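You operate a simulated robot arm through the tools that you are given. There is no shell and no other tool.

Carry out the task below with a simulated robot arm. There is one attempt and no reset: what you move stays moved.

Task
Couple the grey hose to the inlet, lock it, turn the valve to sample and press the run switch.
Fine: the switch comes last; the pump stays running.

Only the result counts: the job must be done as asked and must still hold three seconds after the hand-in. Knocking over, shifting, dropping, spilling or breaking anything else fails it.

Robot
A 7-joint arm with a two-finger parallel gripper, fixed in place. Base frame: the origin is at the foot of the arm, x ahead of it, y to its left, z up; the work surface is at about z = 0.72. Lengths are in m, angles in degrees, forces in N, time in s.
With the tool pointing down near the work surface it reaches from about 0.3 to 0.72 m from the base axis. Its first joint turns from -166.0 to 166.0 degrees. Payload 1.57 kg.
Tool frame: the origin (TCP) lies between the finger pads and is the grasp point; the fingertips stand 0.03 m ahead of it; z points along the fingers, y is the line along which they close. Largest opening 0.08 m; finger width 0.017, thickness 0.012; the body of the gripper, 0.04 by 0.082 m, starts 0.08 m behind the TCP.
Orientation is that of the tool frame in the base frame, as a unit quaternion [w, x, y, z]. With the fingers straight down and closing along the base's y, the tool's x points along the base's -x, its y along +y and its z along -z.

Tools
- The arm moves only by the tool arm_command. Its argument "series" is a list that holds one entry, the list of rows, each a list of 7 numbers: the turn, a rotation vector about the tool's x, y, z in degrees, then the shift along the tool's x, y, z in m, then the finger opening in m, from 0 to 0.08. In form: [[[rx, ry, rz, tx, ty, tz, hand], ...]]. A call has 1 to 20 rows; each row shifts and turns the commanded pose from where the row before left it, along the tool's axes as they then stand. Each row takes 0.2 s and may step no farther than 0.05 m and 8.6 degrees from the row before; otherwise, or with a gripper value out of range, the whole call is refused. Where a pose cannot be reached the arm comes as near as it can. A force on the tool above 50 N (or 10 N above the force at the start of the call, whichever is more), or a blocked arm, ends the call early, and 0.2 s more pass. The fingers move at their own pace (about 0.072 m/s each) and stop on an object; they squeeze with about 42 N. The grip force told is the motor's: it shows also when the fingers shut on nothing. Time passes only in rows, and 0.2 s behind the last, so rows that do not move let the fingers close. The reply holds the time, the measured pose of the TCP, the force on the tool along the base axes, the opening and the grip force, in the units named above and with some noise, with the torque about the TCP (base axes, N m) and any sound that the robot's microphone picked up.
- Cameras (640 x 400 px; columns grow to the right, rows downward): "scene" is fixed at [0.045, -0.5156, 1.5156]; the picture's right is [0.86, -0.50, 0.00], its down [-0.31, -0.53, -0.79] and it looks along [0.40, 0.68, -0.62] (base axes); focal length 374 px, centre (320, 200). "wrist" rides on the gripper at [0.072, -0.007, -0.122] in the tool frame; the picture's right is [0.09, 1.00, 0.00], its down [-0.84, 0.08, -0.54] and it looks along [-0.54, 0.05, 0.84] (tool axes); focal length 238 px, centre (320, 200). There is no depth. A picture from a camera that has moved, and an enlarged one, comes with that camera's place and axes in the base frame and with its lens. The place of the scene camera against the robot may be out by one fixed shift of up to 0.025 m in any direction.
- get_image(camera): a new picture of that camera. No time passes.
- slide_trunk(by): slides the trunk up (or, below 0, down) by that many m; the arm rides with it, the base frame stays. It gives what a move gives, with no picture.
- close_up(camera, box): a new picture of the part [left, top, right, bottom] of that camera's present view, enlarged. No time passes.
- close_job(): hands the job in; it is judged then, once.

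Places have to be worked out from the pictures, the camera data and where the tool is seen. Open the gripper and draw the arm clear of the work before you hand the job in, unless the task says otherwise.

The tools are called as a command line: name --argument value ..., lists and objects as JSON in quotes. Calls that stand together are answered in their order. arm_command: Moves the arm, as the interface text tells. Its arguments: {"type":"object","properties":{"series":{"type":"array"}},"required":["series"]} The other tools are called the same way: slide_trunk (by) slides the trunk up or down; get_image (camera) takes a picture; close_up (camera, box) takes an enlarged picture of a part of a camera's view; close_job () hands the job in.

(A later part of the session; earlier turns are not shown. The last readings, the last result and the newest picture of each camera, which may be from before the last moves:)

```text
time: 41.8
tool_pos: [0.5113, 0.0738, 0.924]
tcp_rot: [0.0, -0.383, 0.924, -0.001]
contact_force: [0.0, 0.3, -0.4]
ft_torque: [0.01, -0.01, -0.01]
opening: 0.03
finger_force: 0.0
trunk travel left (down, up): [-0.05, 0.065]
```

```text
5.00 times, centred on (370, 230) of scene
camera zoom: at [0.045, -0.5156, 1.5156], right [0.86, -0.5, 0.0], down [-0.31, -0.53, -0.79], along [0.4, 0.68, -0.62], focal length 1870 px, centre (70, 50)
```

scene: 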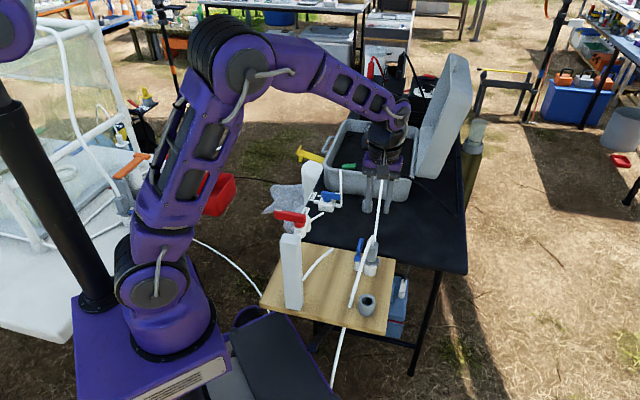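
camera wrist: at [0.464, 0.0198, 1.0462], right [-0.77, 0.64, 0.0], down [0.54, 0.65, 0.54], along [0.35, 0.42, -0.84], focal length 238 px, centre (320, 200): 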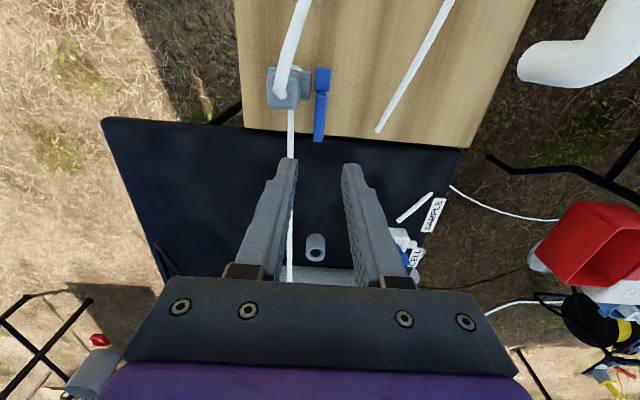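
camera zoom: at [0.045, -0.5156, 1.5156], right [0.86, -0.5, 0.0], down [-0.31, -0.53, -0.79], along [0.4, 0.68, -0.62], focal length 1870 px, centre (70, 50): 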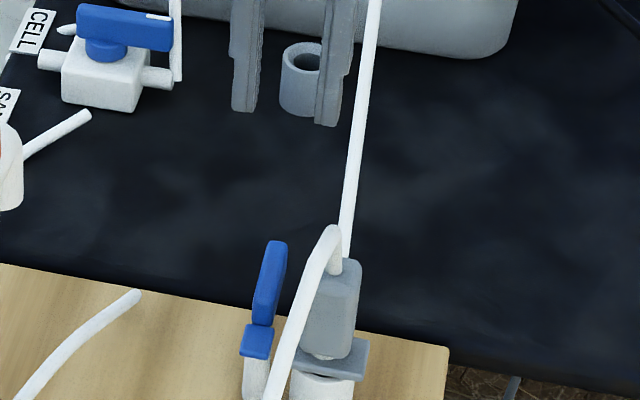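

The tool axis lines up with the bar (12 mm wide), about 38 mm from the pivot. I'll descend to straddle it.

arm_command --series '[[[0, 0, 0, 0, 0, 0.03, 0.03], [0, 0, 0, 0, 0, 0.03, 0.03], [0, 0, 0, 0, 0, 0.03, 0.03], [0, 0, 0, 0, 0, 0.025, 0.03], [0, 0, 0, 0, 0, 0.02, 0.03], [0, 0, 0, 0, 0, 0, 0.03]]]'

get_image --camera "wrist"

close_up --camera "scene" --box '[330, 190, 410, 270]'

```text
time: 43.2
tool_pos: [0.5104, 0.0759, 0.7892]
tcp_rot: [0.0, -0.382, 0.924, 0.0]
contact_force: [-0.2, 0.5, 0.5]
ft_torque: [-0.05, 0.02, 0.0]
opening: 0.0299
finger_force: 0.0
trunk travel left (down, up): [-0.05, 0.065]
```

```text
taken
camera wrist: at [0.464, 0.0202, 0.9109], right [-0.77, 0.64, 0.0], down [0.54, 0.65, 0.54], along [0.35, 0.42, -0.84], focal length 238 px, centre (320, 200)
```

wrist: 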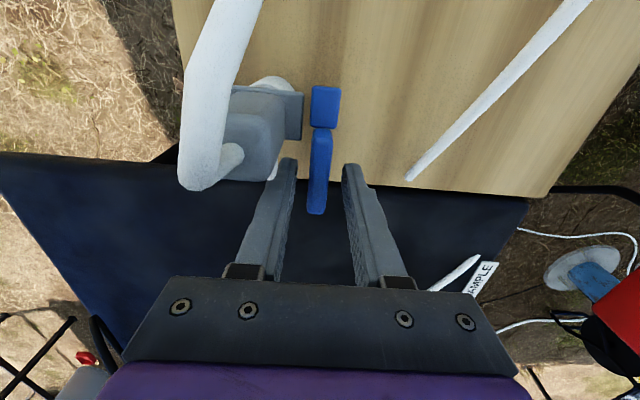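

```text
5.00 times, centred on (370, 230) of scene
camera zoom: at [0.045, -0.5156, 1.5156], right [0.86, -0.5, 0.0], down [-0.31, -0.53, -0.79], along [0.4, 0.68, -0.62], focal length 1870 px, centre (70, 50)
```

zoom: 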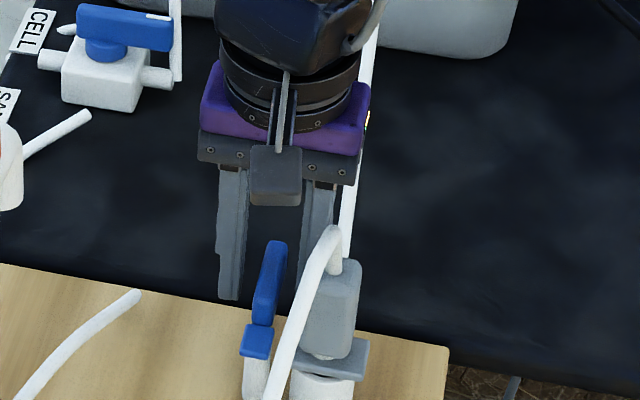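

The fingers straddle the bar. I'll zoom in on the head and ear before gripping.

close_up --camera "wrist" --box '[220, 60, 380, 220]'

close_up --camera "wrist" --box '[280, 75, 344, 115]'

```text
2.50 times, centred on (300, 140) of wrist
camera zoom: at [0.464, 0.0202, 0.9109], right [-0.77, 0.64, 0.0], down [0.54, 0.65, 0.54], along [0.35, 0.42, -0.84], focal length 596 px, centre (370, 350)
```

zoom: 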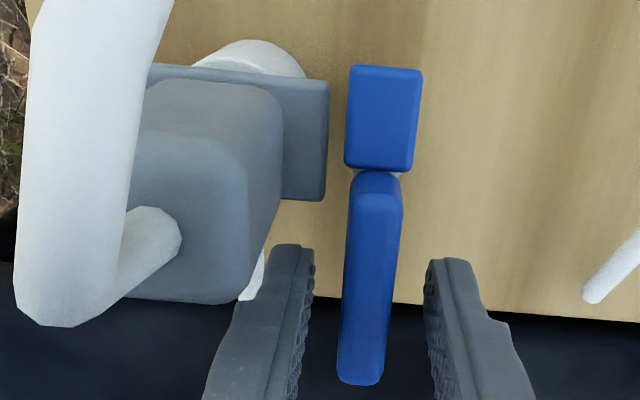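

```text
10.00 times, centred on (312, 95) of wrist
camera zoom: at [0.464, 0.0202, 0.9109], right [-0.77, 0.64, 0.0], down [0.54, 0.65, 0.54], along [0.35, 0.42, -0.84], focal length 2384 px, centre (400, 1250)
```

zoom: 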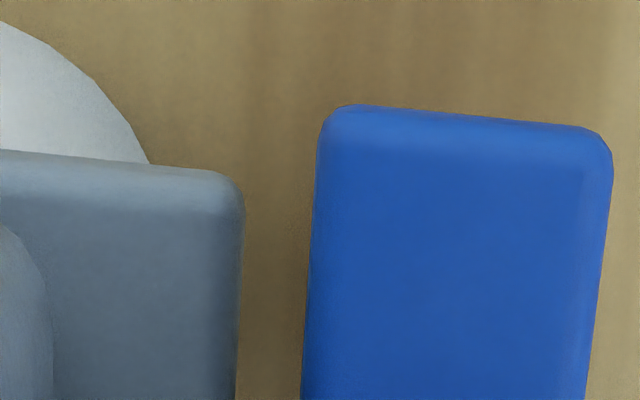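

The ear end sits about 5 mm beside the head, so a 90° swing will carry the head over the ear. I'll close on the bar.

arm_command --series '[[[0, 0, 0, 0, 0, 0, 0.02], [0, 0, 0, 0, 0, 0, 0.008], [0, 0, 0, 0, 0, 0, 0.005], [0, 0, 0, 0, 0, 0, 0.005]]]'

close_up --camera "wrist" --box '[220, 60, 380, 220]'

```text
time: 44.2
tool_pos: [0.5118, 0.0742, 0.7895]
tcp_rot: [0.0, -0.383, 0.924, -0.001]
contact_force: [7.2, -5.5, -1.4]
ft_torque: [0.04, -0.06, 0.31]
opening: 0.0114
finger_force: 29.5
trunk travel left (down, up): [-0.05, 0.065]
```

```text
2.50 times, centred on (300, 140) of wrist
camera zoom: at [0.4646, 0.0194, 0.911], right [-0.77, 0.64, 0.0], down [0.54, 0.65, 0.54], along [0.35, 0.42, -0.84], focal length 596 px, centre (370, 350)
```

zoom: 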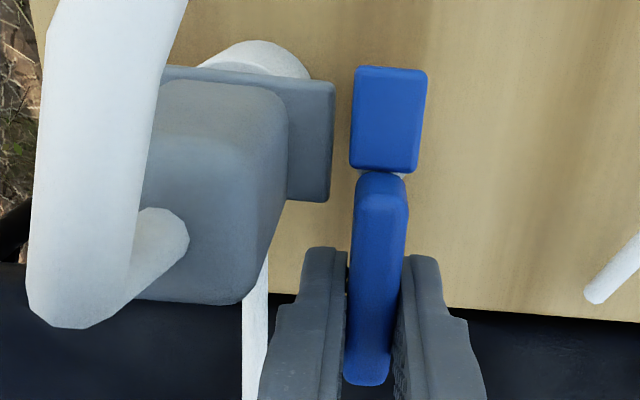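

The bar is gripped at 11.4 mm. I'll try a first 10° counter-clockwise about the pivot and check the forces.

arm_command --series '[[[0, 0, -5, 0.00014, 0.0032, 0, 0.005], [0, 0, -5, 0.00014, 0.0032, 0, 0.005], [0, 0, 0, 0, 0, 0, 0.005]]]'

close_up --camera "wrist" --box '[220, 60, 380, 220]'

close_up --camera "scene" --box '[340, 235, 390, 275]'

```text
time: 45.0
tool_pos: [0.5062, 0.0788, 0.7898]
tcp_rot: [0.0, -0.462, 0.887, 0.0]
contact_force: [10.5, -13.2, -2.5]
ft_torque: [0.07, -0.16, 0.5]
opening: 0.012
finger_force: 28.7
trunk travel left (down, up): [-0.05, 0.065]
```

```text
2.50 times, centred on (300, 140) of wrist
camera zoom: at [0.4704, 0.0162, 0.911], right [-0.87, 0.5, 0.0], down [0.42, 0.73, 0.54], along [0.27, 0.47, -0.84], focal length 596 px, centre (370, 350)
```

zoom: 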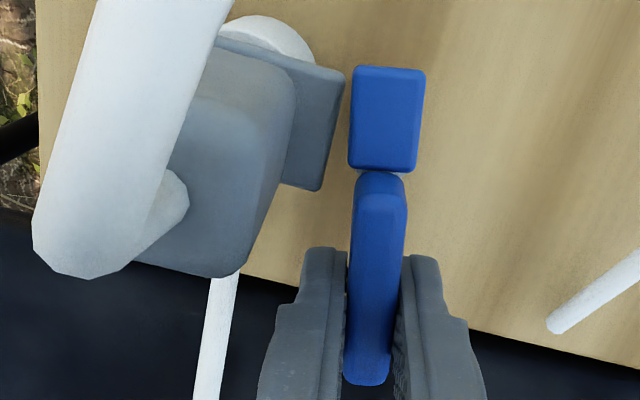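

```text
10.00 times, centred on (365, 255) of scene
camera zoom: at [0.045, -0.5156, 1.5156], right [0.86, -0.5, 0.0], down [-0.31, -0.53, -0.79], along [0.4, 0.68, -0.62], focal length 3739 px, centre (-130, -350)
```

zoom: 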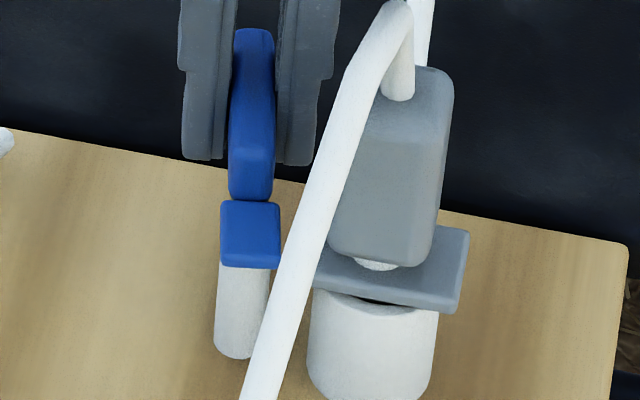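

The whole lever turns with the hand, moderate resistance of about 17 N, and the head is swinging towards the ear. I'll continue another 20°.

arm_command --series '[[[0, 0, -5, 0.00014, 0.0032, 0, 0.005], [0, 0, -5, 0.00014, 0.0032, 0, 0.005], [0, 0, -5, 0.00014, 0.0032, 0, 0.005], [0, 0, -5, 0.00014, 0.0032, 0, 0.005], [0, 0, 0, 0, 0, 0, 0.005]]]'

close_up --camera "wrist" --box '[220, 60, 380, 220]'

close_up --camera "scene" --box '[340, 235, 390, 275]'

```text
time: 46.2
tool_pos: [0.4948, 0.0844, 0.7896]
tcp_rot: [0.0, -0.609, 0.793, 0.0]
contact_force: [11.6, -19.8, -2.1]
ft_torque: [-0.23, -0.09, 0.54]
opening: 0.0122
finger_force: 28.8
trunk travel left (down, up): [-0.05, 0.065]
```

```text
2.50 times, centred on (300, 140) of wrist
camera zoom: at [0.4827, 0.0129, 0.9111], right [-0.99, 0.17, 0.0], down [0.14, 0.83, 0.54], along [0.09, 0.53, -0.84], focal length 596 px, centre (370, 350)
```

zoom: 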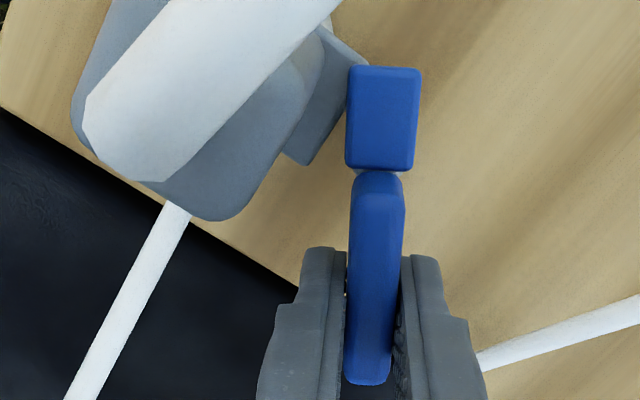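

```text
10.00 times, centred on (365, 255) of scene
camera zoom: at [0.045, -0.5156, 1.5156], right [0.86, -0.5, 0.0], down [-0.31, -0.53, -0.79], along [0.4, 0.68, -0.62], focal length 3739 px, centre (-130, -350)
```

zoom: 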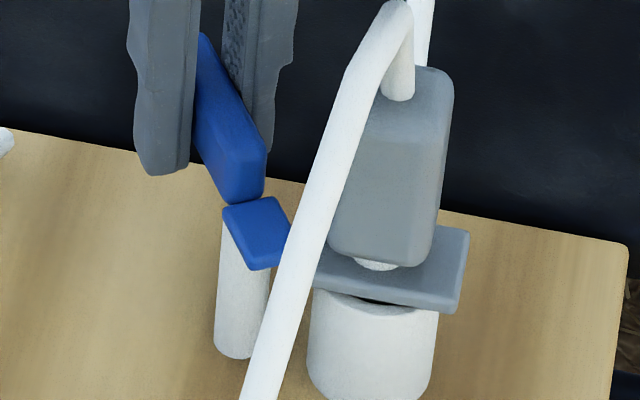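

The lever is 30° over, resistance is about 23 N and the geometry is tracking well (r = 0.037). I'll continue another 20°.

arm_command --series '[[[0, 0, -5, 0.00014, 0.0032, 0, 0.005], [0, 0, -5, 0.00014, 0.0032, 0, 0.005], [0, 0, -5, 0.00014, 0.0032, 0, 0.005], [0, 0, -5, 0.00014, 0.0032, 0, 0.005], [0, 0, 0, 0, 0, 0, 0.005]]]'

close_up --camera "wrist" --box '[220, 60, 380, 220]'

close_up --camera "scene" --box '[340, 235, 390, 275]'

```text
time: 47.4
tool_pos: [0.4837, 0.0849, 0.7895]
tcp_rot: [0.0, 0.738, -0.675, 0.0]
contact_force: [17.0, -23.7, -1.8]
ft_torque: [-0.27, -0.12, 0.49]
opening: 0.0122
finger_force: 29.0
trunk travel left (down, up): [-0.05, 0.065]
```

```text
2.50 times, centred on (300, 140) of wrist
camera zoom: at [0.4953, 0.0141, 0.9111], right [-0.98, -0.18, 0.0], down [-0.15, 0.83, 0.54], along [-0.1, 0.53, -0.84], focal length 596 px, centre (370, 350)
```

zoom: 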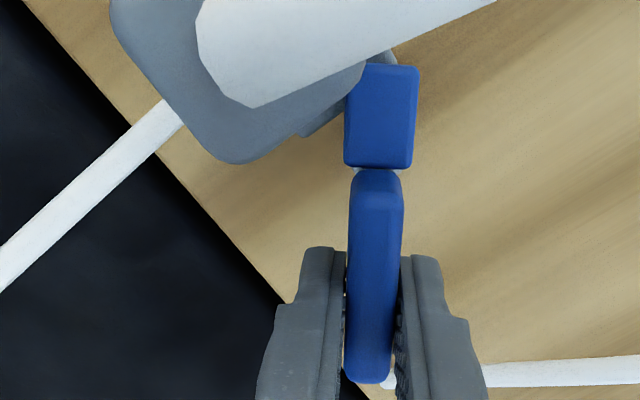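

```text
10.00 times, centred on (365, 255) of scene
camera zoom: at [0.045, -0.5156, 1.5156], right [0.86, -0.5, 0.0], down [-0.31, -0.53, -0.79], along [0.4, 0.68, -0.62], focal length 3739 px, centre (-130, -350)
```

zoom: 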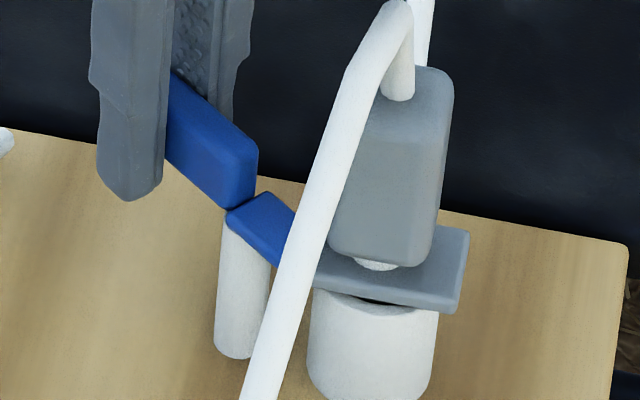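

The lever is 50° over and the head is sliding over the ear. There is a radial pull of about 24 N, so my arc is slightly wide; I'll move the command 2 mm towards the pivot while turning another 20°.

arm_command --series '[[[0, 0, -5, 0.00114, 0.0032, 0, 0.005], [0, 0, -5, 0.00114, 0.0032, 0, 0.005], [0, 0, -5, 0.00064, 0.0032, 0, 0.005], [0, 0, -5, 0.00014, 0.0032, 0, 0.005], [0, 0, 0, 0, 0, 0, 0.005]]]'

close_up --camera "wrist" --box '[220, 60, 380, 220]'

close_up --camera "scene" --box '[340, 235, 390, 275]'

```text
time: 48.6
tool_pos: [0.4717, 0.082, 0.7896]
tcp_rot: [-0.001, 0.844, -0.537, -0.001]
contact_force: [21.1, -7.1, -3.9]
ft_torque: [0.16, 0.0, 0.52]
opening: 0.0122
finger_force: 29.3
trunk travel left (down, up): [-0.05, 0.065]
```

```text
2.50 times, centred on (300, 140) of wrist
camera zoom: at [0.5072, 0.0193, 0.911], right [-0.86, -0.51, 0.0], down [-0.43, 0.72, 0.54], along [-0.27, 0.47, -0.84], focal length 596 px, centre (370, 350)
```

zoom: 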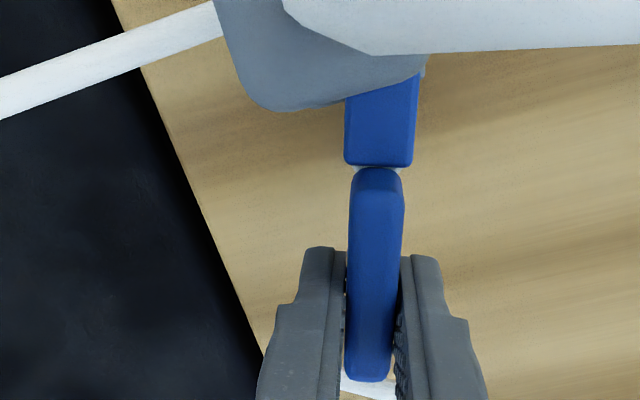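

```text
10.00 times, centred on (365, 255) of scene
camera zoom: at [0.045, -0.5156, 1.5156], right [0.86, -0.5, 0.0], down [-0.31, -0.53, -0.79], along [0.4, 0.68, -0.62], focal length 3739 px, centre (-130, -350)
```

zoom: 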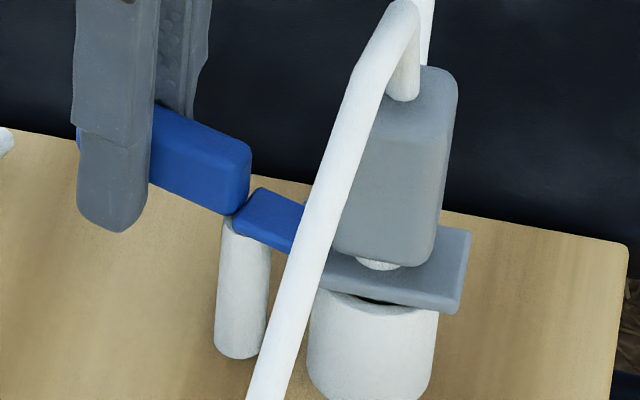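

The lever is 70° over and the head is under the block and over the ear. I'll do the last 20° with a slightly smaller radius.

arm_command --series '[[[0, 0, -5, 0.00084, 0.0032, 0, 0.005], [0, 0, -5, 0.00064, 0.0032, 0, 0.005], [0, 0, -5, 0.00014, 0.0032, 0, 0.005], [0, 0, -5, 0.00014, 0.0032, 0, 0.005], [0, 0, 0, 0, 0, 0, 0.005]]]'

close_up --camera "wrist" --box '[220, 60, 380, 220]'

close_up --camera "scene" --box '[340, 235, 390, 275]'

```text
time: 49.8
tool_pos: [0.4616, 0.0755, 0.7888]
tcp_rot: [-0.001, 0.925, -0.381, 0.001]
contact_force: [23.4, 13.5, -0.8]
ft_torque: [0.29, 0.5, 0.23]
opening: 0.0118
finger_force: 28.6
trunk travel left (down, up): [-0.05, 0.065]
```

```text
2.50 times, centred on (300, 140) of wrist
camera zoom: at [0.517, 0.029, 0.9111], right [-0.64, -0.77, 0.0], down [-0.65, 0.53, 0.54], along [-0.42, 0.35, -0.84], focal length 596 px, centre (370, 350)
```

zoom: 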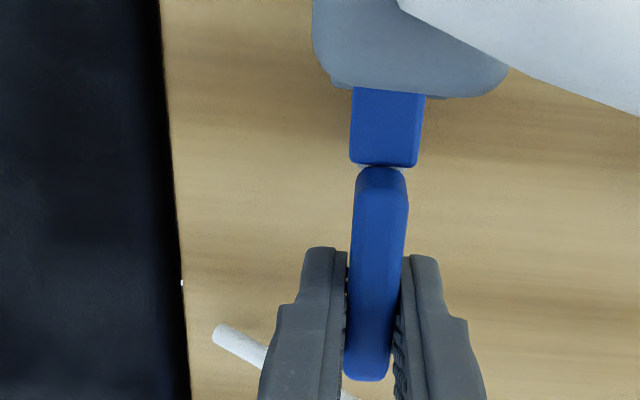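

```text
10.00 times, centred on (365, 255) of scene
camera zoom: at [0.045, -0.5156, 1.5156], right [0.86, -0.5, 0.0], down [-0.31, -0.53, -0.79], along [0.4, 0.68, -0.62], focal length 3739 px, centre (-130, -350)
```

zoom: 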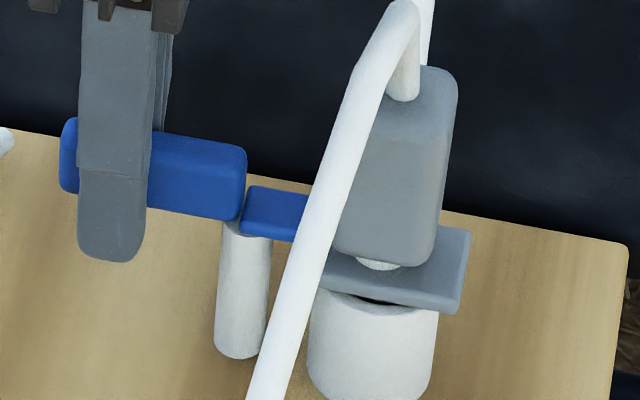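

The lever is about 87–90° over, with resistance rising to 26 N as if nearing its stop. I'll push 4° more to make sure it's fully home.

arm_command --series '[[[0, 0, -2, 0.0, 0.0013, 0, 0.005], [0, 0, -2, 0.0, 0.0013, 0, 0.005], [0, 0, 0, 0, 0, 0, 0.005]]]'

close_up --camera "wrist" --box '[220, 60, 380, 220]'

close_up --camera "scene" --box '[340, 235, 390, 275]'

```text
time: 50.6
tool_pos: [0.4616, 0.0729, 0.7892]
tcp_rot: [-0.004, 0.937, -0.35, 0.002]
contact_force: [25.7, 28.0, 0.8]
ft_torque: [0.44, 0.43, -0.54]
opening: 0.0124
finger_force: 29.4
trunk travel left (down, up): [-0.05, 0.065]
```

```text
2.50 times, centred on (300, 140) of wrist
camera zoom: at [0.519, 0.0317, 0.9113], right [-0.58, -0.81, -0.01], down [-0.69, 0.49, 0.54], along [-0.43, 0.32, -0.84], focal length 596 px, centre (370, 350)
```

zoom: 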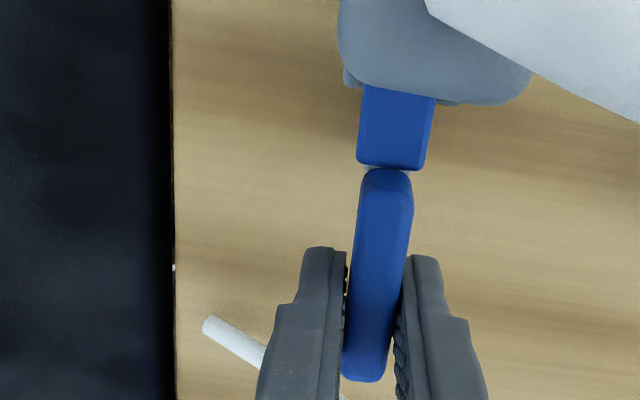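

```text
10.00 times, centred on (365, 255) of scene
camera zoom: at [0.045, -0.5156, 1.5156], right [0.86, -0.5, 0.0], down [-0.31, -0.53, -0.79], along [0.4, 0.68, -0.62], focal length 3739 px, centre (-130, -350)
```

zoom: 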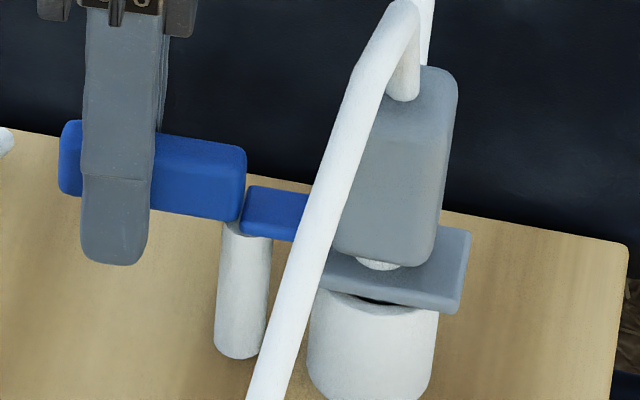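

The lever has reached its stop: the bar no longer moves while the force rises to 38 N. I'll back off the load slightly and open the fingers a little, then check that the lever stays.

arm_command --series '[[[0, 0, 3, 0.0, -0.0018, 0, 0.005], [0, 0, 2, 0.0, -0.0018, 0, 0.005], [0, 0, 0, 0, 0, 0, 0.005], [0, 0, 0, 0, 0, 0, 0.024], [0, 0, 0, 0, 0, 0, 0.024], [0, 0, 0, 0, 0, 0, 0.024]]]'

close_up --camera "wrist" --box '[220, 60, 380, 220]'

close_up --camera "scene" --box '[340, 235, 390, 275]'

```text
time: 52.0
tool_pos: [0.4586, 0.0729, 0.7884]
tcp_rot: [0.0, 0.921, -0.391, 0.0]
contact_force: [0.4, 0.4, 0.1]
ft_torque: [-0.02, 0.02, 0.01]
opening: 0.0241
finger_force: 0.0
trunk travel left (down, up): [-0.05, 0.065]
```

```text
2.50 times, centred on (300, 140) of wrist
camera zoom: at [0.5149, 0.0263, 0.9109], right [-0.65, -0.76, 0.0], down [-0.64, 0.55, 0.54], along [-0.41, 0.35, -0.84], focal length 596 px, centre (370, 350)
```

zoom: 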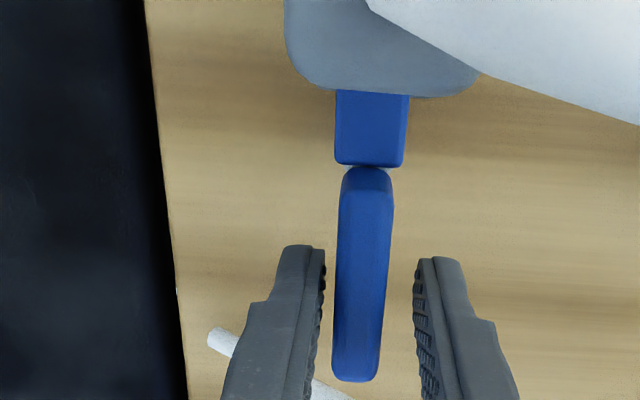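

```text
10.00 times, centred on (365, 255) of scene
camera zoom: at [0.045, -0.5156, 1.5156], right [0.86, -0.5, 0.0], down [-0.31, -0.53, -0.79], along [0.4, 0.68, -0.62], focal length 3739 px, centre (-130, -350)
```

zoom: 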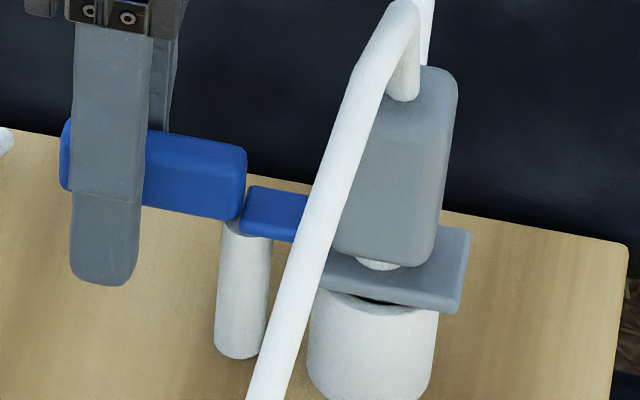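

The lever stays home without being held. I'll retreat straight up and inspect the lock.

arm_command --series '[[[0, 0, 0, 0, 0, -0.02, 0.024], [0, 0, 0, 0, 0, -0.03, 0.024], [0, 0, 0, 0, 0, -0.04, 0.024], [0, 0, 0, 0, 0, -0.045, 0.024], [0, 0, 0, 0.02, 0, -0.045, 0.024], [0, 0, 0, 0, 0, 0, 0.024]]]'

get_image --camera "wrist"

close_up --camera "wrist" --box '[200, 70, 360, 180]'

close_up --camera "scene" --box '[335, 225, 395, 275]'

```text
time: 53.4
tool_pos: [0.4737, 0.0588, 0.9708]
tcp_rot: [0.0, 0.921, -0.39, 0.0]
contact_force: [0.0, 0.5, 0.1]
ft_torque: [-0.07, -0.02, -0.05]
opening: 0.0237
finger_force: 0.0
trunk travel left (down, up): [-0.05, 0.065]
```

```text
taken
camera wrist: at [0.5286, 0.0119, 1.0922], right [-0.65, -0.76, 0.0], down [-0.64, 0.55, 0.54], along [-0.41, 0.35, -0.84], focal length 238 px, centre (320, 200)
```

wrist: 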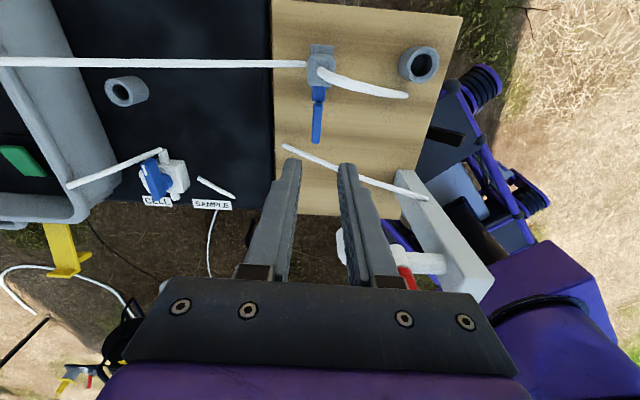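

```text
3.64 times, centred on (280, 125) of wrist
camera zoom: at [0.5286, 0.0119, 1.0922], right [-0.65, -0.76, 0.0], down [-0.64, 0.55, 0.54], along [-0.41, 0.35, -0.84], focal length 867 px, centre (466, 473)
```

zoom: 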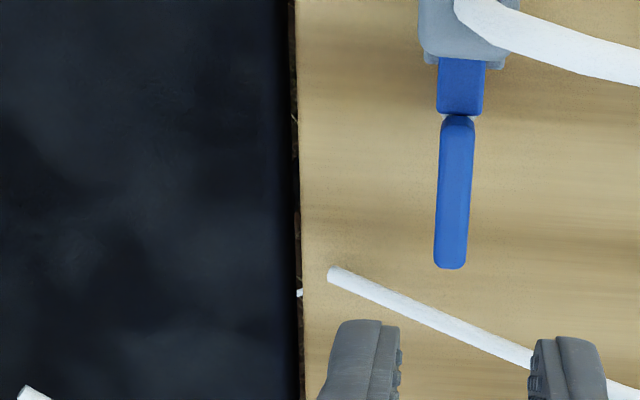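

```text
8.00 times, centred on (365, 250) of scene
camera zoom: at [0.045, -0.5156, 1.5156], right [0.86, -0.5, 0.0], down [-0.31, -0.53, -0.79], along [0.4, 0.68, -0.62], focal length 2991 px, centre (-40, -200)
```

zoom: 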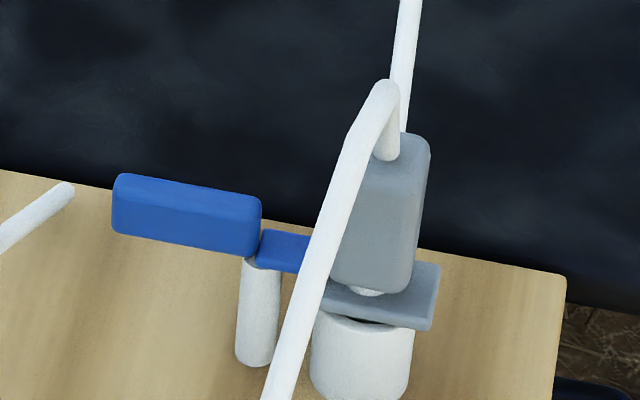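

The lock looks right: the head covers the ear under the block. Next is the valve at about (0.56, 0.325); I'll turn back to yaw 45° and move the camera over to inspect it.

arm_command --series '[[[0, 0, 8.1, 0, 0, 0, 0.024], [0, 0, 8.1, 0, 0, 0, 0.024], [0, 0, 8.1, 0, 0, 0, 0.024], [0, 0, 8.1, 0, 0, 0, 0.024], [0, 0, 8.1, 0, 0, 0, 0.024], [0, 0, 8.1, 0, 0, 0, 0.024], [0, 0, 8.1, 0, 0, 0, 0.024], [0, 0, 8.1, 0, 0, 0, 0.024], [0, 0, 8.1, 0, 0, 0, 0.024], [0, 0, 8.1, 0, 0, 0, 0.024], [0, 0, 8.1, 0, 0, 0, 0.024], [0, 0, 0, -0.0339, 0.0206, 0, 0.024], [0, 0, 0, -0.0339, 0.0206, 0, 0.024], [0, 0, 0, -0.0339, 0.0206, 0, 0.024], [0, 0, 0, -0.0339, 0.0206, 0.01, 0.024], [0, 0, 0, -0.0339, 0.0206, 0.02, 0.024], [0, 0, 0, -0.0339, 0.0206, 0.02, 0.024], [0, 0, 0, 0, 0, 0, 0.024]]]'

get_image --camera "wrist"

get_image --camera "scene"

```text
time: 57.2
tool_pos: [0.5306, 0.2898, 0.9187]
tcp_rot: [0.0, -0.381, 0.924, 0.0]
contact_force: [0.8, 0.6, 0.2]
ft_torque: [0.0, 0.02, -0.03]
opening: 0.0238
finger_force: 0.1
trunk travel left (down, up): [-0.05, 0.065]
```

```text
taken
camera wrist: at [0.4845, 0.2343, 1.0414], right [-0.77, 0.64, 0.0], down [0.54, 0.65, 0.54], along [0.35, 0.42, -0.84], focal length 238 px, centre (320, 200)
```

wrist: 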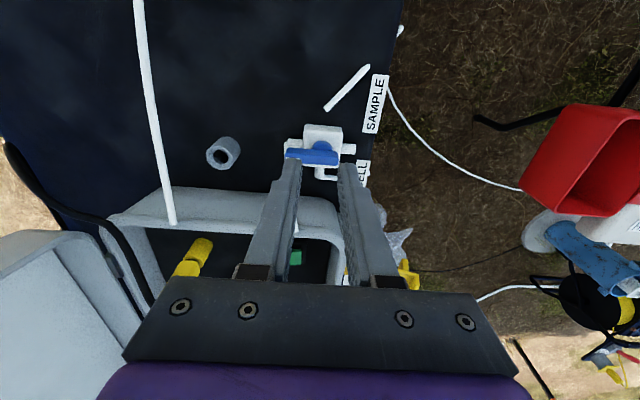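

```text
taken
```

scene: 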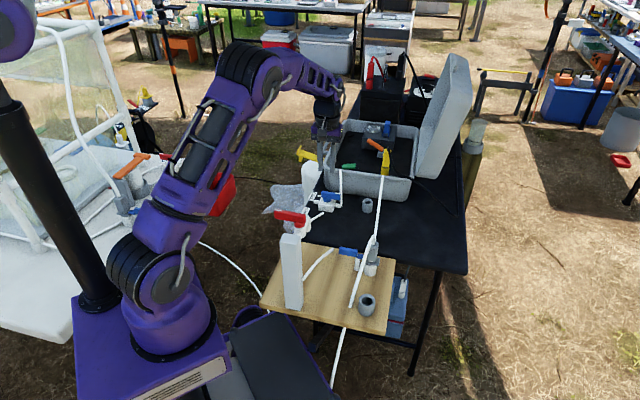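

The valve is in view near the top of the wrist picture, so I'll zoom in on it from both cameras to read the handle mark and ports.

close_up --camera "wrist" --box '[270, 50, 400, 190]'

close_up --camera "scene" --box '[295, 175, 365, 225]'

close_up --camera "wrist" --box '[160, 170, 360, 290]'

close_up --camera "scene" --box '[320, 100, 440, 200]'

```text
2.86 times, centred on (335, 120) of wrist
camera zoom: at [0.4845, 0.2343, 1.0414], right [-0.77, 0.64, 0.0], down [0.54, 0.65, 0.54], along [0.35, 0.42, -0.84], focal length 681 px, centre (277, 429)
```

zoom: 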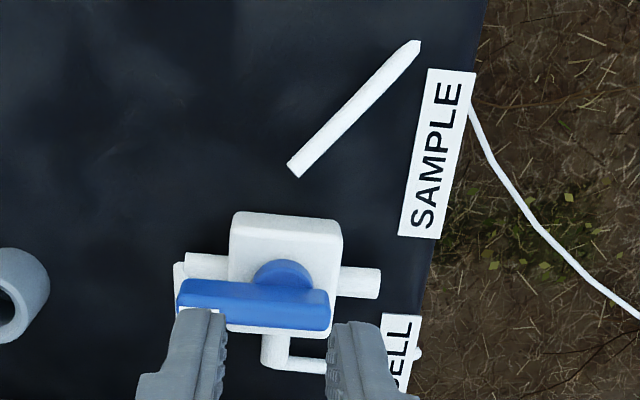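

```text
8.00 times, centred on (330, 200) of scene
camera zoom: at [0.045, -0.5156, 1.5156], right [0.86, -0.5, 0.0], down [-0.31, -0.53, -0.79], along [0.4, 0.68, -0.62], focal length 2991 px, centre (240, 200)
```

zoom: 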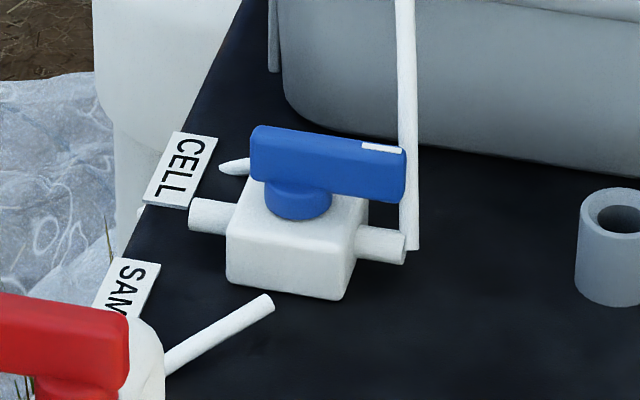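

```text
3.20 times, centred on (260, 230) of wrist
camera zoom: at [0.4845, 0.2343, 1.0414], right [-0.77, 0.64, 0.0], down [0.54, 0.65, 0.54], along [0.35, 0.42, -0.84], focal length 763 px, centre (512, 104)
```

zoom: 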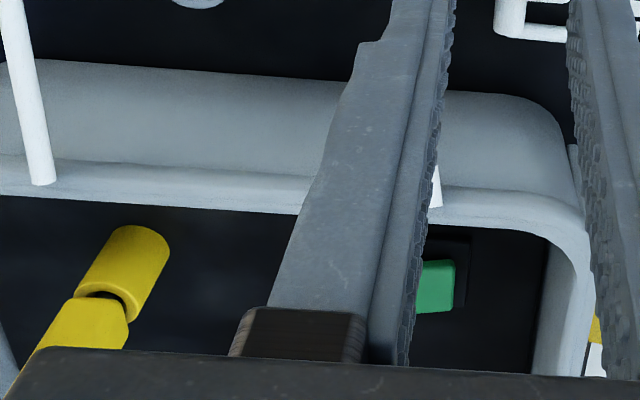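

```text
4.00 times, centred on (380, 150) of scene
camera zoom: at [0.045, -0.5156, 1.5156], right [0.86, -0.5, 0.0], down [-0.31, -0.53, -0.79], along [0.4, 0.68, -0.62], focal length 1496 px, centre (80, 400)
```

zoom: 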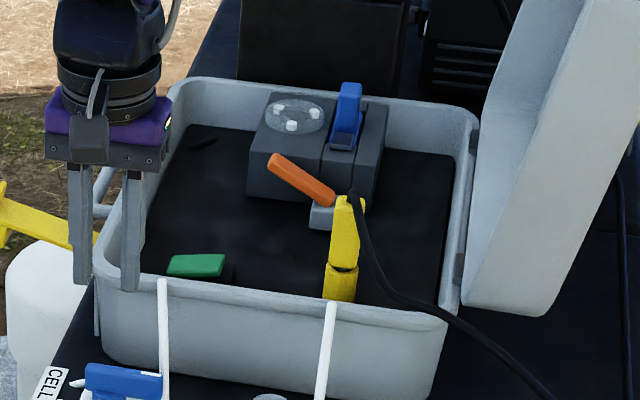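

The valve handle is a lever pivoted off-centre with its white-marked long end pointing at the pump tube (-v). The CELL tube leaves on the +u side and the SAMPLE tube on the -u side. The fingers hide part of it, so I'll shift the camera for a clearer, closer look.

arm_command --series '[[[0, 0, 0, -0.03, 0, 0, 0.024], [0, 0, 0, -0.03, 0, 0, 0.024], [0, 0, 0, 0, 0, 0, 0.024]]]'

close_up --camera "wrist" --box '[260, 30, 380, 150]'

get_image --camera "wrist"

```text
time: 58.0
tool_pos: [0.5739, 0.3308, 0.9201]
tcp_rot: [-0.001, -0.382, 0.924, 0.0]
contact_force: [0.3, 0.3, -0.4]
ft_torque: [0.0, 0.02, 0.01]
opening: 0.0239
finger_force: 0.1
trunk travel left (down, up): [-0.05, 0.065]
```

```text
3.33 times, centred on (320, 90) of wrist
camera zoom: at [0.5273, 0.2766, 1.0413], right [-0.77, 0.64, 0.0], down [0.54, 0.65, 0.54], along [0.35, 0.42, -0.84], focal length 794 px, centre (320, 567)
```

zoom: 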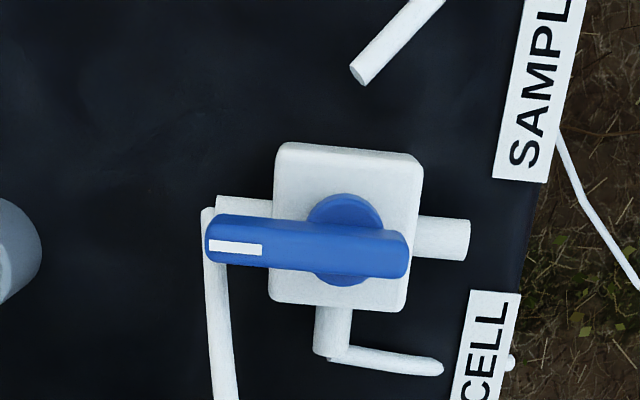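

```text
taken
camera wrist: at [0.5273, 0.2766, 1.0413], right [-0.77, 0.64, 0.0], down [0.54, 0.65, 0.54], along [0.35, 0.42, -0.84], focal length 238 px, centre (320, 200)
```

wrist: 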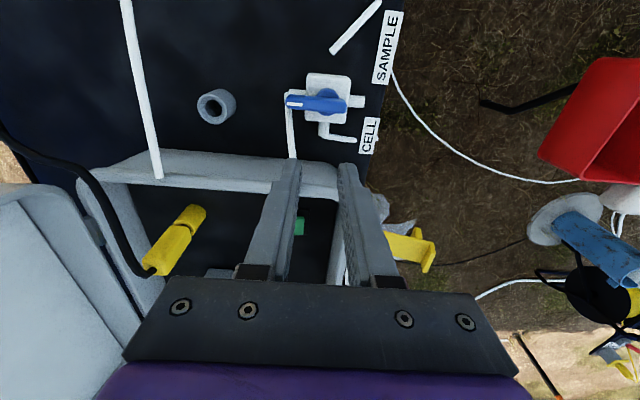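

The layout is clear now: the pump tube enters the valve at -v, the CELL tube starts 45 mm away at +u, and the SAMPLE tube starts 45 mm away at -u. The marked pointer is at -v now, so SAMPLE means turning it 90° clockwise to point -u. I'll rotate the tool to yaw 135° and hover over the long arm of the handle, about 26 mm from its pivot at (0.553, 0.3215).

arm_command --series '[[[0, 0, -8.2, 0, 0, 0, 0.036], [0, 0, -8.2, 0, 0, 0, 0.036], [0, 0, -8.2, 0, 0, 0, 0.036], [0, 0, -8.2, 0, 0, 0, 0.036], [0, 0, -8.2, 0, 0, 0, 0.036], [0, 0, -8.2, 0, 0, 0, 0.036], [0, 0, -8.2, 0, 0, 0, 0.036], [0, 0, -8.2, 0, 0, 0, 0.036], [0, 0, -8.2, 0, 0, 0, 0.036], [0, 0, -8.2, 0, 0, 0, 0.036], [0, 0, -8, 0, 0, 0, 0.036], [0, 0, 0, 0.0178, 0.0214, 0, 0.036], [0, 0, 0, 0, 0, 0.03, 0.036], [0, 0, 0, 0, 0, 0, 0.036]]]'

get_image --camera "wrist"

close_up --camera "wrist" --box '[250, 70, 390, 180]'

get_image --camera "scene"

```text
time: 61.0
tool_pos: [0.5721, 0.3044, 0.8892]
tcp_rot: [0.001, 0.923, -0.384, 0.0]
contact_force: [-0.3, -0.2, 0.1]
ft_torque: [0.02, -0.03, 0.01]
opening: 0.036
finger_force: 0.1
trunk travel left (down, up): [-0.05, 0.065]
```

```text
taken
camera wrist: at [0.6265, 0.2588, 1.0109], right [-0.64, -0.77, 0.0], down [-0.65, 0.54, 0.54], along [-0.42, 0.35, -0.84], focal length 238 px, centre (320, 200)
```

wrist: 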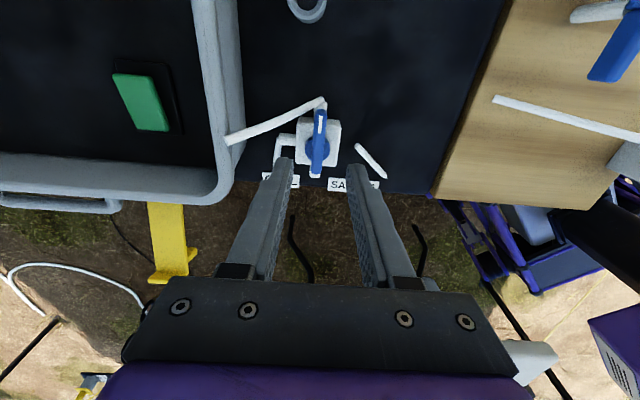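

```text
3.64 times, centred on (320, 125) of wrist
camera zoom: at [0.6265, 0.2588, 1.0109], right [-0.64, -0.77, 0.0], down [-0.65, 0.54, 0.54], along [-0.42, 0.35, -0.84], focal length 867 px, centre (320, 473)
```

zoom: 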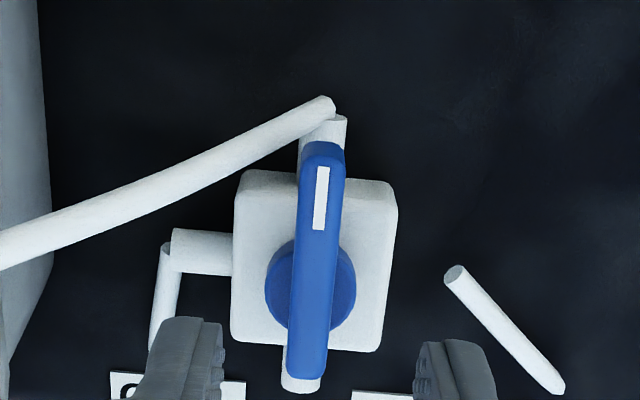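

```text
taken
```

scene: 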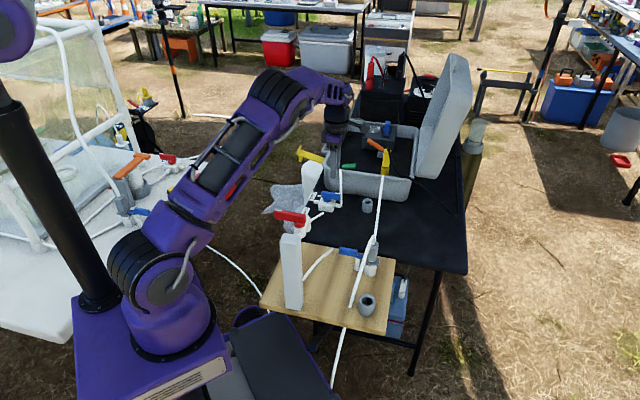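

The view is clear: the handle (11 mm wide) is under the tool axis 25 mm from its pivot at about (0.5537, 0.3225), and the pump tube clears the fingers. I'll descend so the tips end just above the valve body (z ≈ 0.752).

arm_command --series '[[[0, 0, 0, 0, -0.0008, 0.03, 0.028], [0, 0, 0, 0, 0, 0.03, 0.028], [0, 0, 0, 0, 0, 0.025, 0.028], [0, 0, 0, 0, 0, 0.021, 0.028], [0, 0, 0, 0, 0, 0, 0.028]]]'

get_image --camera "wrist"

close_up --camera "scene" --box '[295, 160, 375, 220]'

```text
time: 62.2
tool_pos: [0.5723, 0.3059, 0.7833]
tcp_rot: [0.0, 0.924, -0.383, -0.001]
contact_force: [0.0, -0.2, -0.4]
ft_torque: [0.0, -0.01, 0.03]
opening: 0.0283
finger_force: 0.1
trunk travel left (down, up): [-0.05, 0.065]
```

```text
taken
camera wrist: at [0.6265, 0.2597, 0.9049], right [-0.64, -0.77, 0.0], down [-0.65, 0.54, 0.54], along [-0.42, 0.35, -0.84], focal length 238 px, centre (320, 200)
```

wrist: 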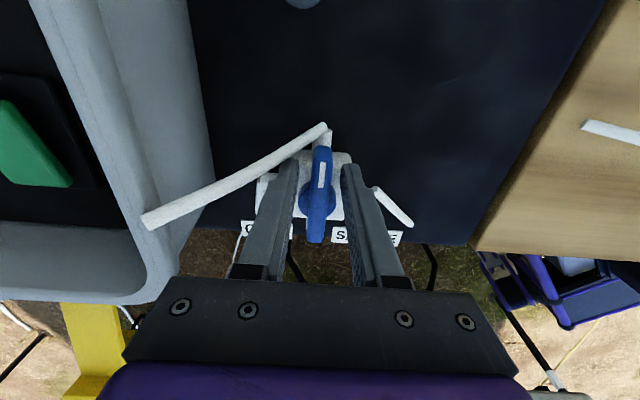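

```text
6.67 times, centred on (335, 190) of scene
camera zoom: at [0.045, -0.5156, 1.5156], right [0.86, -0.5, 0.0], down [-0.31, -0.53, -0.79], along [0.4, 0.68, -0.62], focal length 2493 px, centre (220, 267)
```

zoom: 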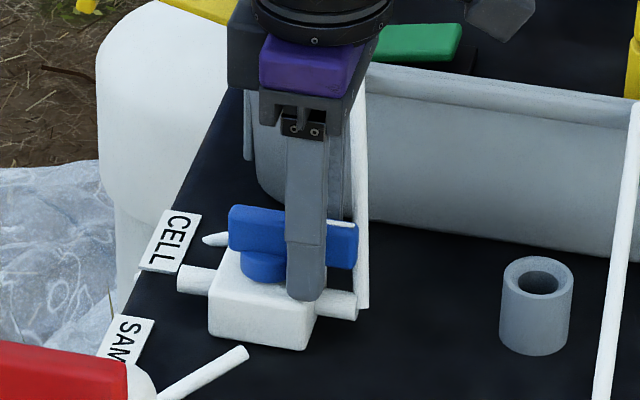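

The fingers straddle the handle with no contact. I'll close on it.

arm_command --series '[[[0, 0, 0, 0, 0, 0, 0.018], [0, 0, 0, 0, 0, 0, 0.006], [0, 0, 0, 0, 0, 0, 0.004], [0, 0, 0, 0, 0, 0, 0.004]]]'

close_up --camera "wrist" --box '[240, 110, 400, 260]'

```text
time: 63.2
tool_pos: [0.5715, 0.3054, 0.7836]
tcp_rot: [0.0, 0.923, -0.384, 0.0]
contact_force: [-0.4, 1.2, -1.0]
ft_torque: [-0.02, -0.13, 0.0]
opening: 0.0118
finger_force: 29.2
trunk travel left (down, up): [-0.05, 0.065]
```

```text
2.67 times, centred on (320, 185) of wrist
camera zoom: at [0.6265, 0.2596, 0.9052], right [-0.64, -0.77, 0.0], down [-0.65, 0.54, 0.54], along [-0.42, 0.35, -0.84], focal length 636 px, centre (320, 240)
```

zoom: 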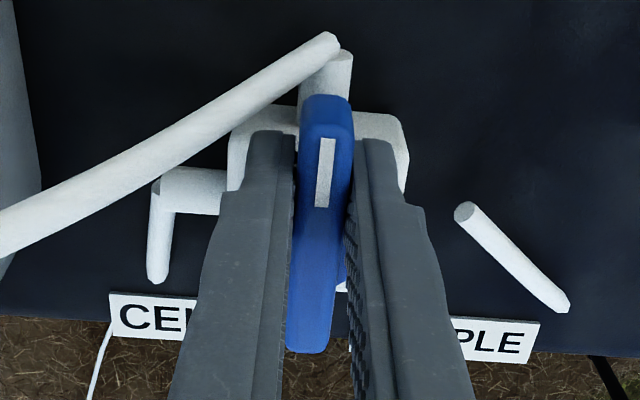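

The handle is gripped at 11.8 mm. I'll try the first 10° clockwise about the pivot and check the reaction.

arm_command --series '[[[0, 0, 5, -0.0001, 0.00215, 0, 0.004], [0, 0, 5, -0.0001, 0.00215, 0, 0.004], [0, 0, 0, 0, 0, 0, 0.004]]]'

close_up --camera "wrist" --box '[240, 110, 400, 260]'

close_up --camera "scene" --box '[295, 160, 375, 220]'

```text
time: 64.0
tool_pos: [0.5694, 0.3026, 0.7829]
tcp_rot: [0.0, 0.886, -0.463, -0.001]
contact_force: [-0.9, 3.4, -2.5]
ft_torque: [-0.28, -0.27, -0.02]
opening: 0.0117
finger_force: 29.2
trunk travel left (down, up): [-0.05, 0.065]
```

```text
2.67 times, centred on (320, 185) of wrist
camera zoom: at [0.6146, 0.2481, 0.9051], right [-0.76, -0.64, 0.0], down [-0.54, 0.64, 0.54], along [-0.35, 0.41, -0.84], focal length 636 px, centre (320, 240)
```

zoom: 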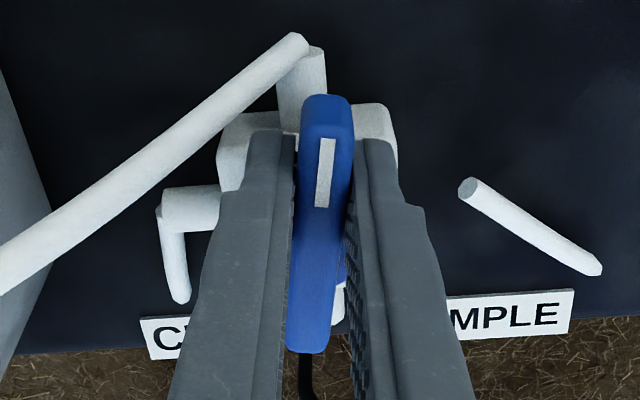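

```text
6.67 times, centred on (335, 190) of scene
camera zoom: at [0.045, -0.5156, 1.5156], right [0.86, -0.5, 0.0], down [-0.31, -0.53, -0.79], along [0.4, 0.68, -0.62], focal length 2493 px, centre (220, 267)
```

zoom: 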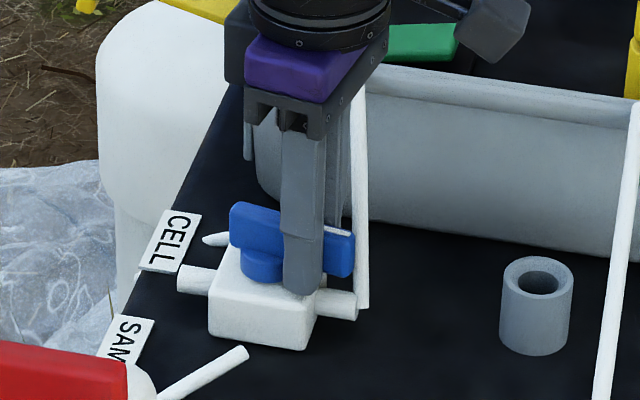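

It turns freely clockwise (about 3.5 N). I'll continue another 40° in 5° steps.

arm_command --series '[[[0, 0, 5, -0.0001, 0.00215, 0, 0.004], [0, 0, 5, -0.0001, 0.00215, 0, 0.004], [0, 0, 5, -0.0001, 0.00215, 0, 0.004], [0, 0, 5, -0.0001, 0.00215, 0, 0.004], [0, 0, 5, -0.0001, 0.00215, 0, 0.004], [0, 0, 5, -0.0001, 0.00215, 0, 0.004], [0, 0, 5, -0.0001, 0.00215, 0, 0.004], [0, 0, 5, -0.0001, 0.00215, 0, 0.004], [0, 0, 0, 0, 0, 0, 0.004]]]'

close_up --camera "wrist" --box '[240, 110, 400, 260]'

close_up --camera "scene" --box '[295, 160, 375, 220]'

```text
time: 66.0
tool_pos: [0.5523, 0.2997, 0.7827]
tcp_rot: [0.001, -0.675, 0.738, 0.0]
contact_force: [0.5, 5.2, -1.5]
ft_torque: [0.48, -0.01, 0.0]
opening: 0.0119
finger_force: 29.5
trunk travel left (down, up): [-0.05, 0.065]
```

```text
2.67 times, centred on (320, 185) of wrist
camera zoom: at [0.5528, 0.227, 0.9052], right [-1.0, 0.0, 0.0], down [0.0, 0.84, 0.54], along [0.0, 0.54, -0.84], focal length 636 px, centre (320, 240)
```

zoom: 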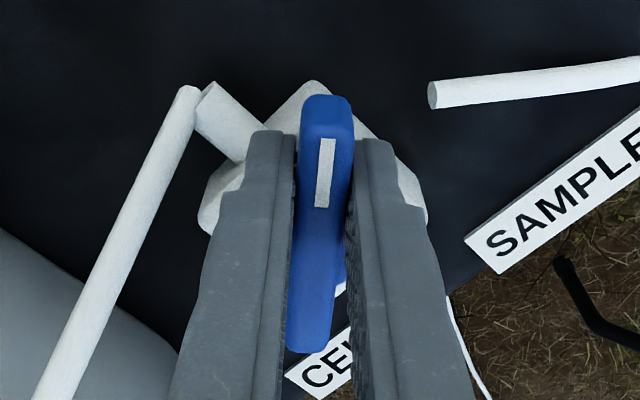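

```text
6.67 times, centred on (335, 190) of scene
camera zoom: at [0.045, -0.5156, 1.5156], right [0.86, -0.5, 0.0], down [-0.31, -0.53, -0.79], along [0.4, 0.68, -0.62], focal length 2493 px, centre (220, 267)
```

zoom: 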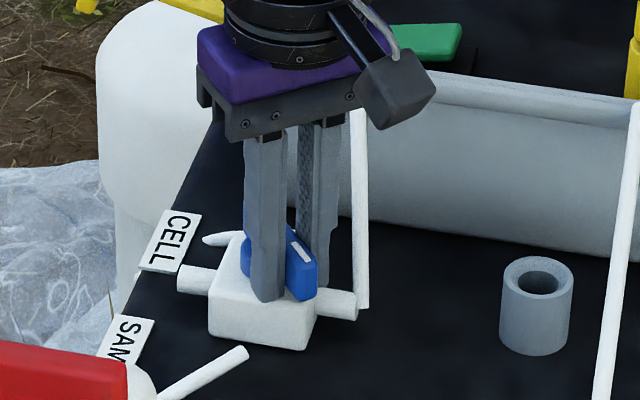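

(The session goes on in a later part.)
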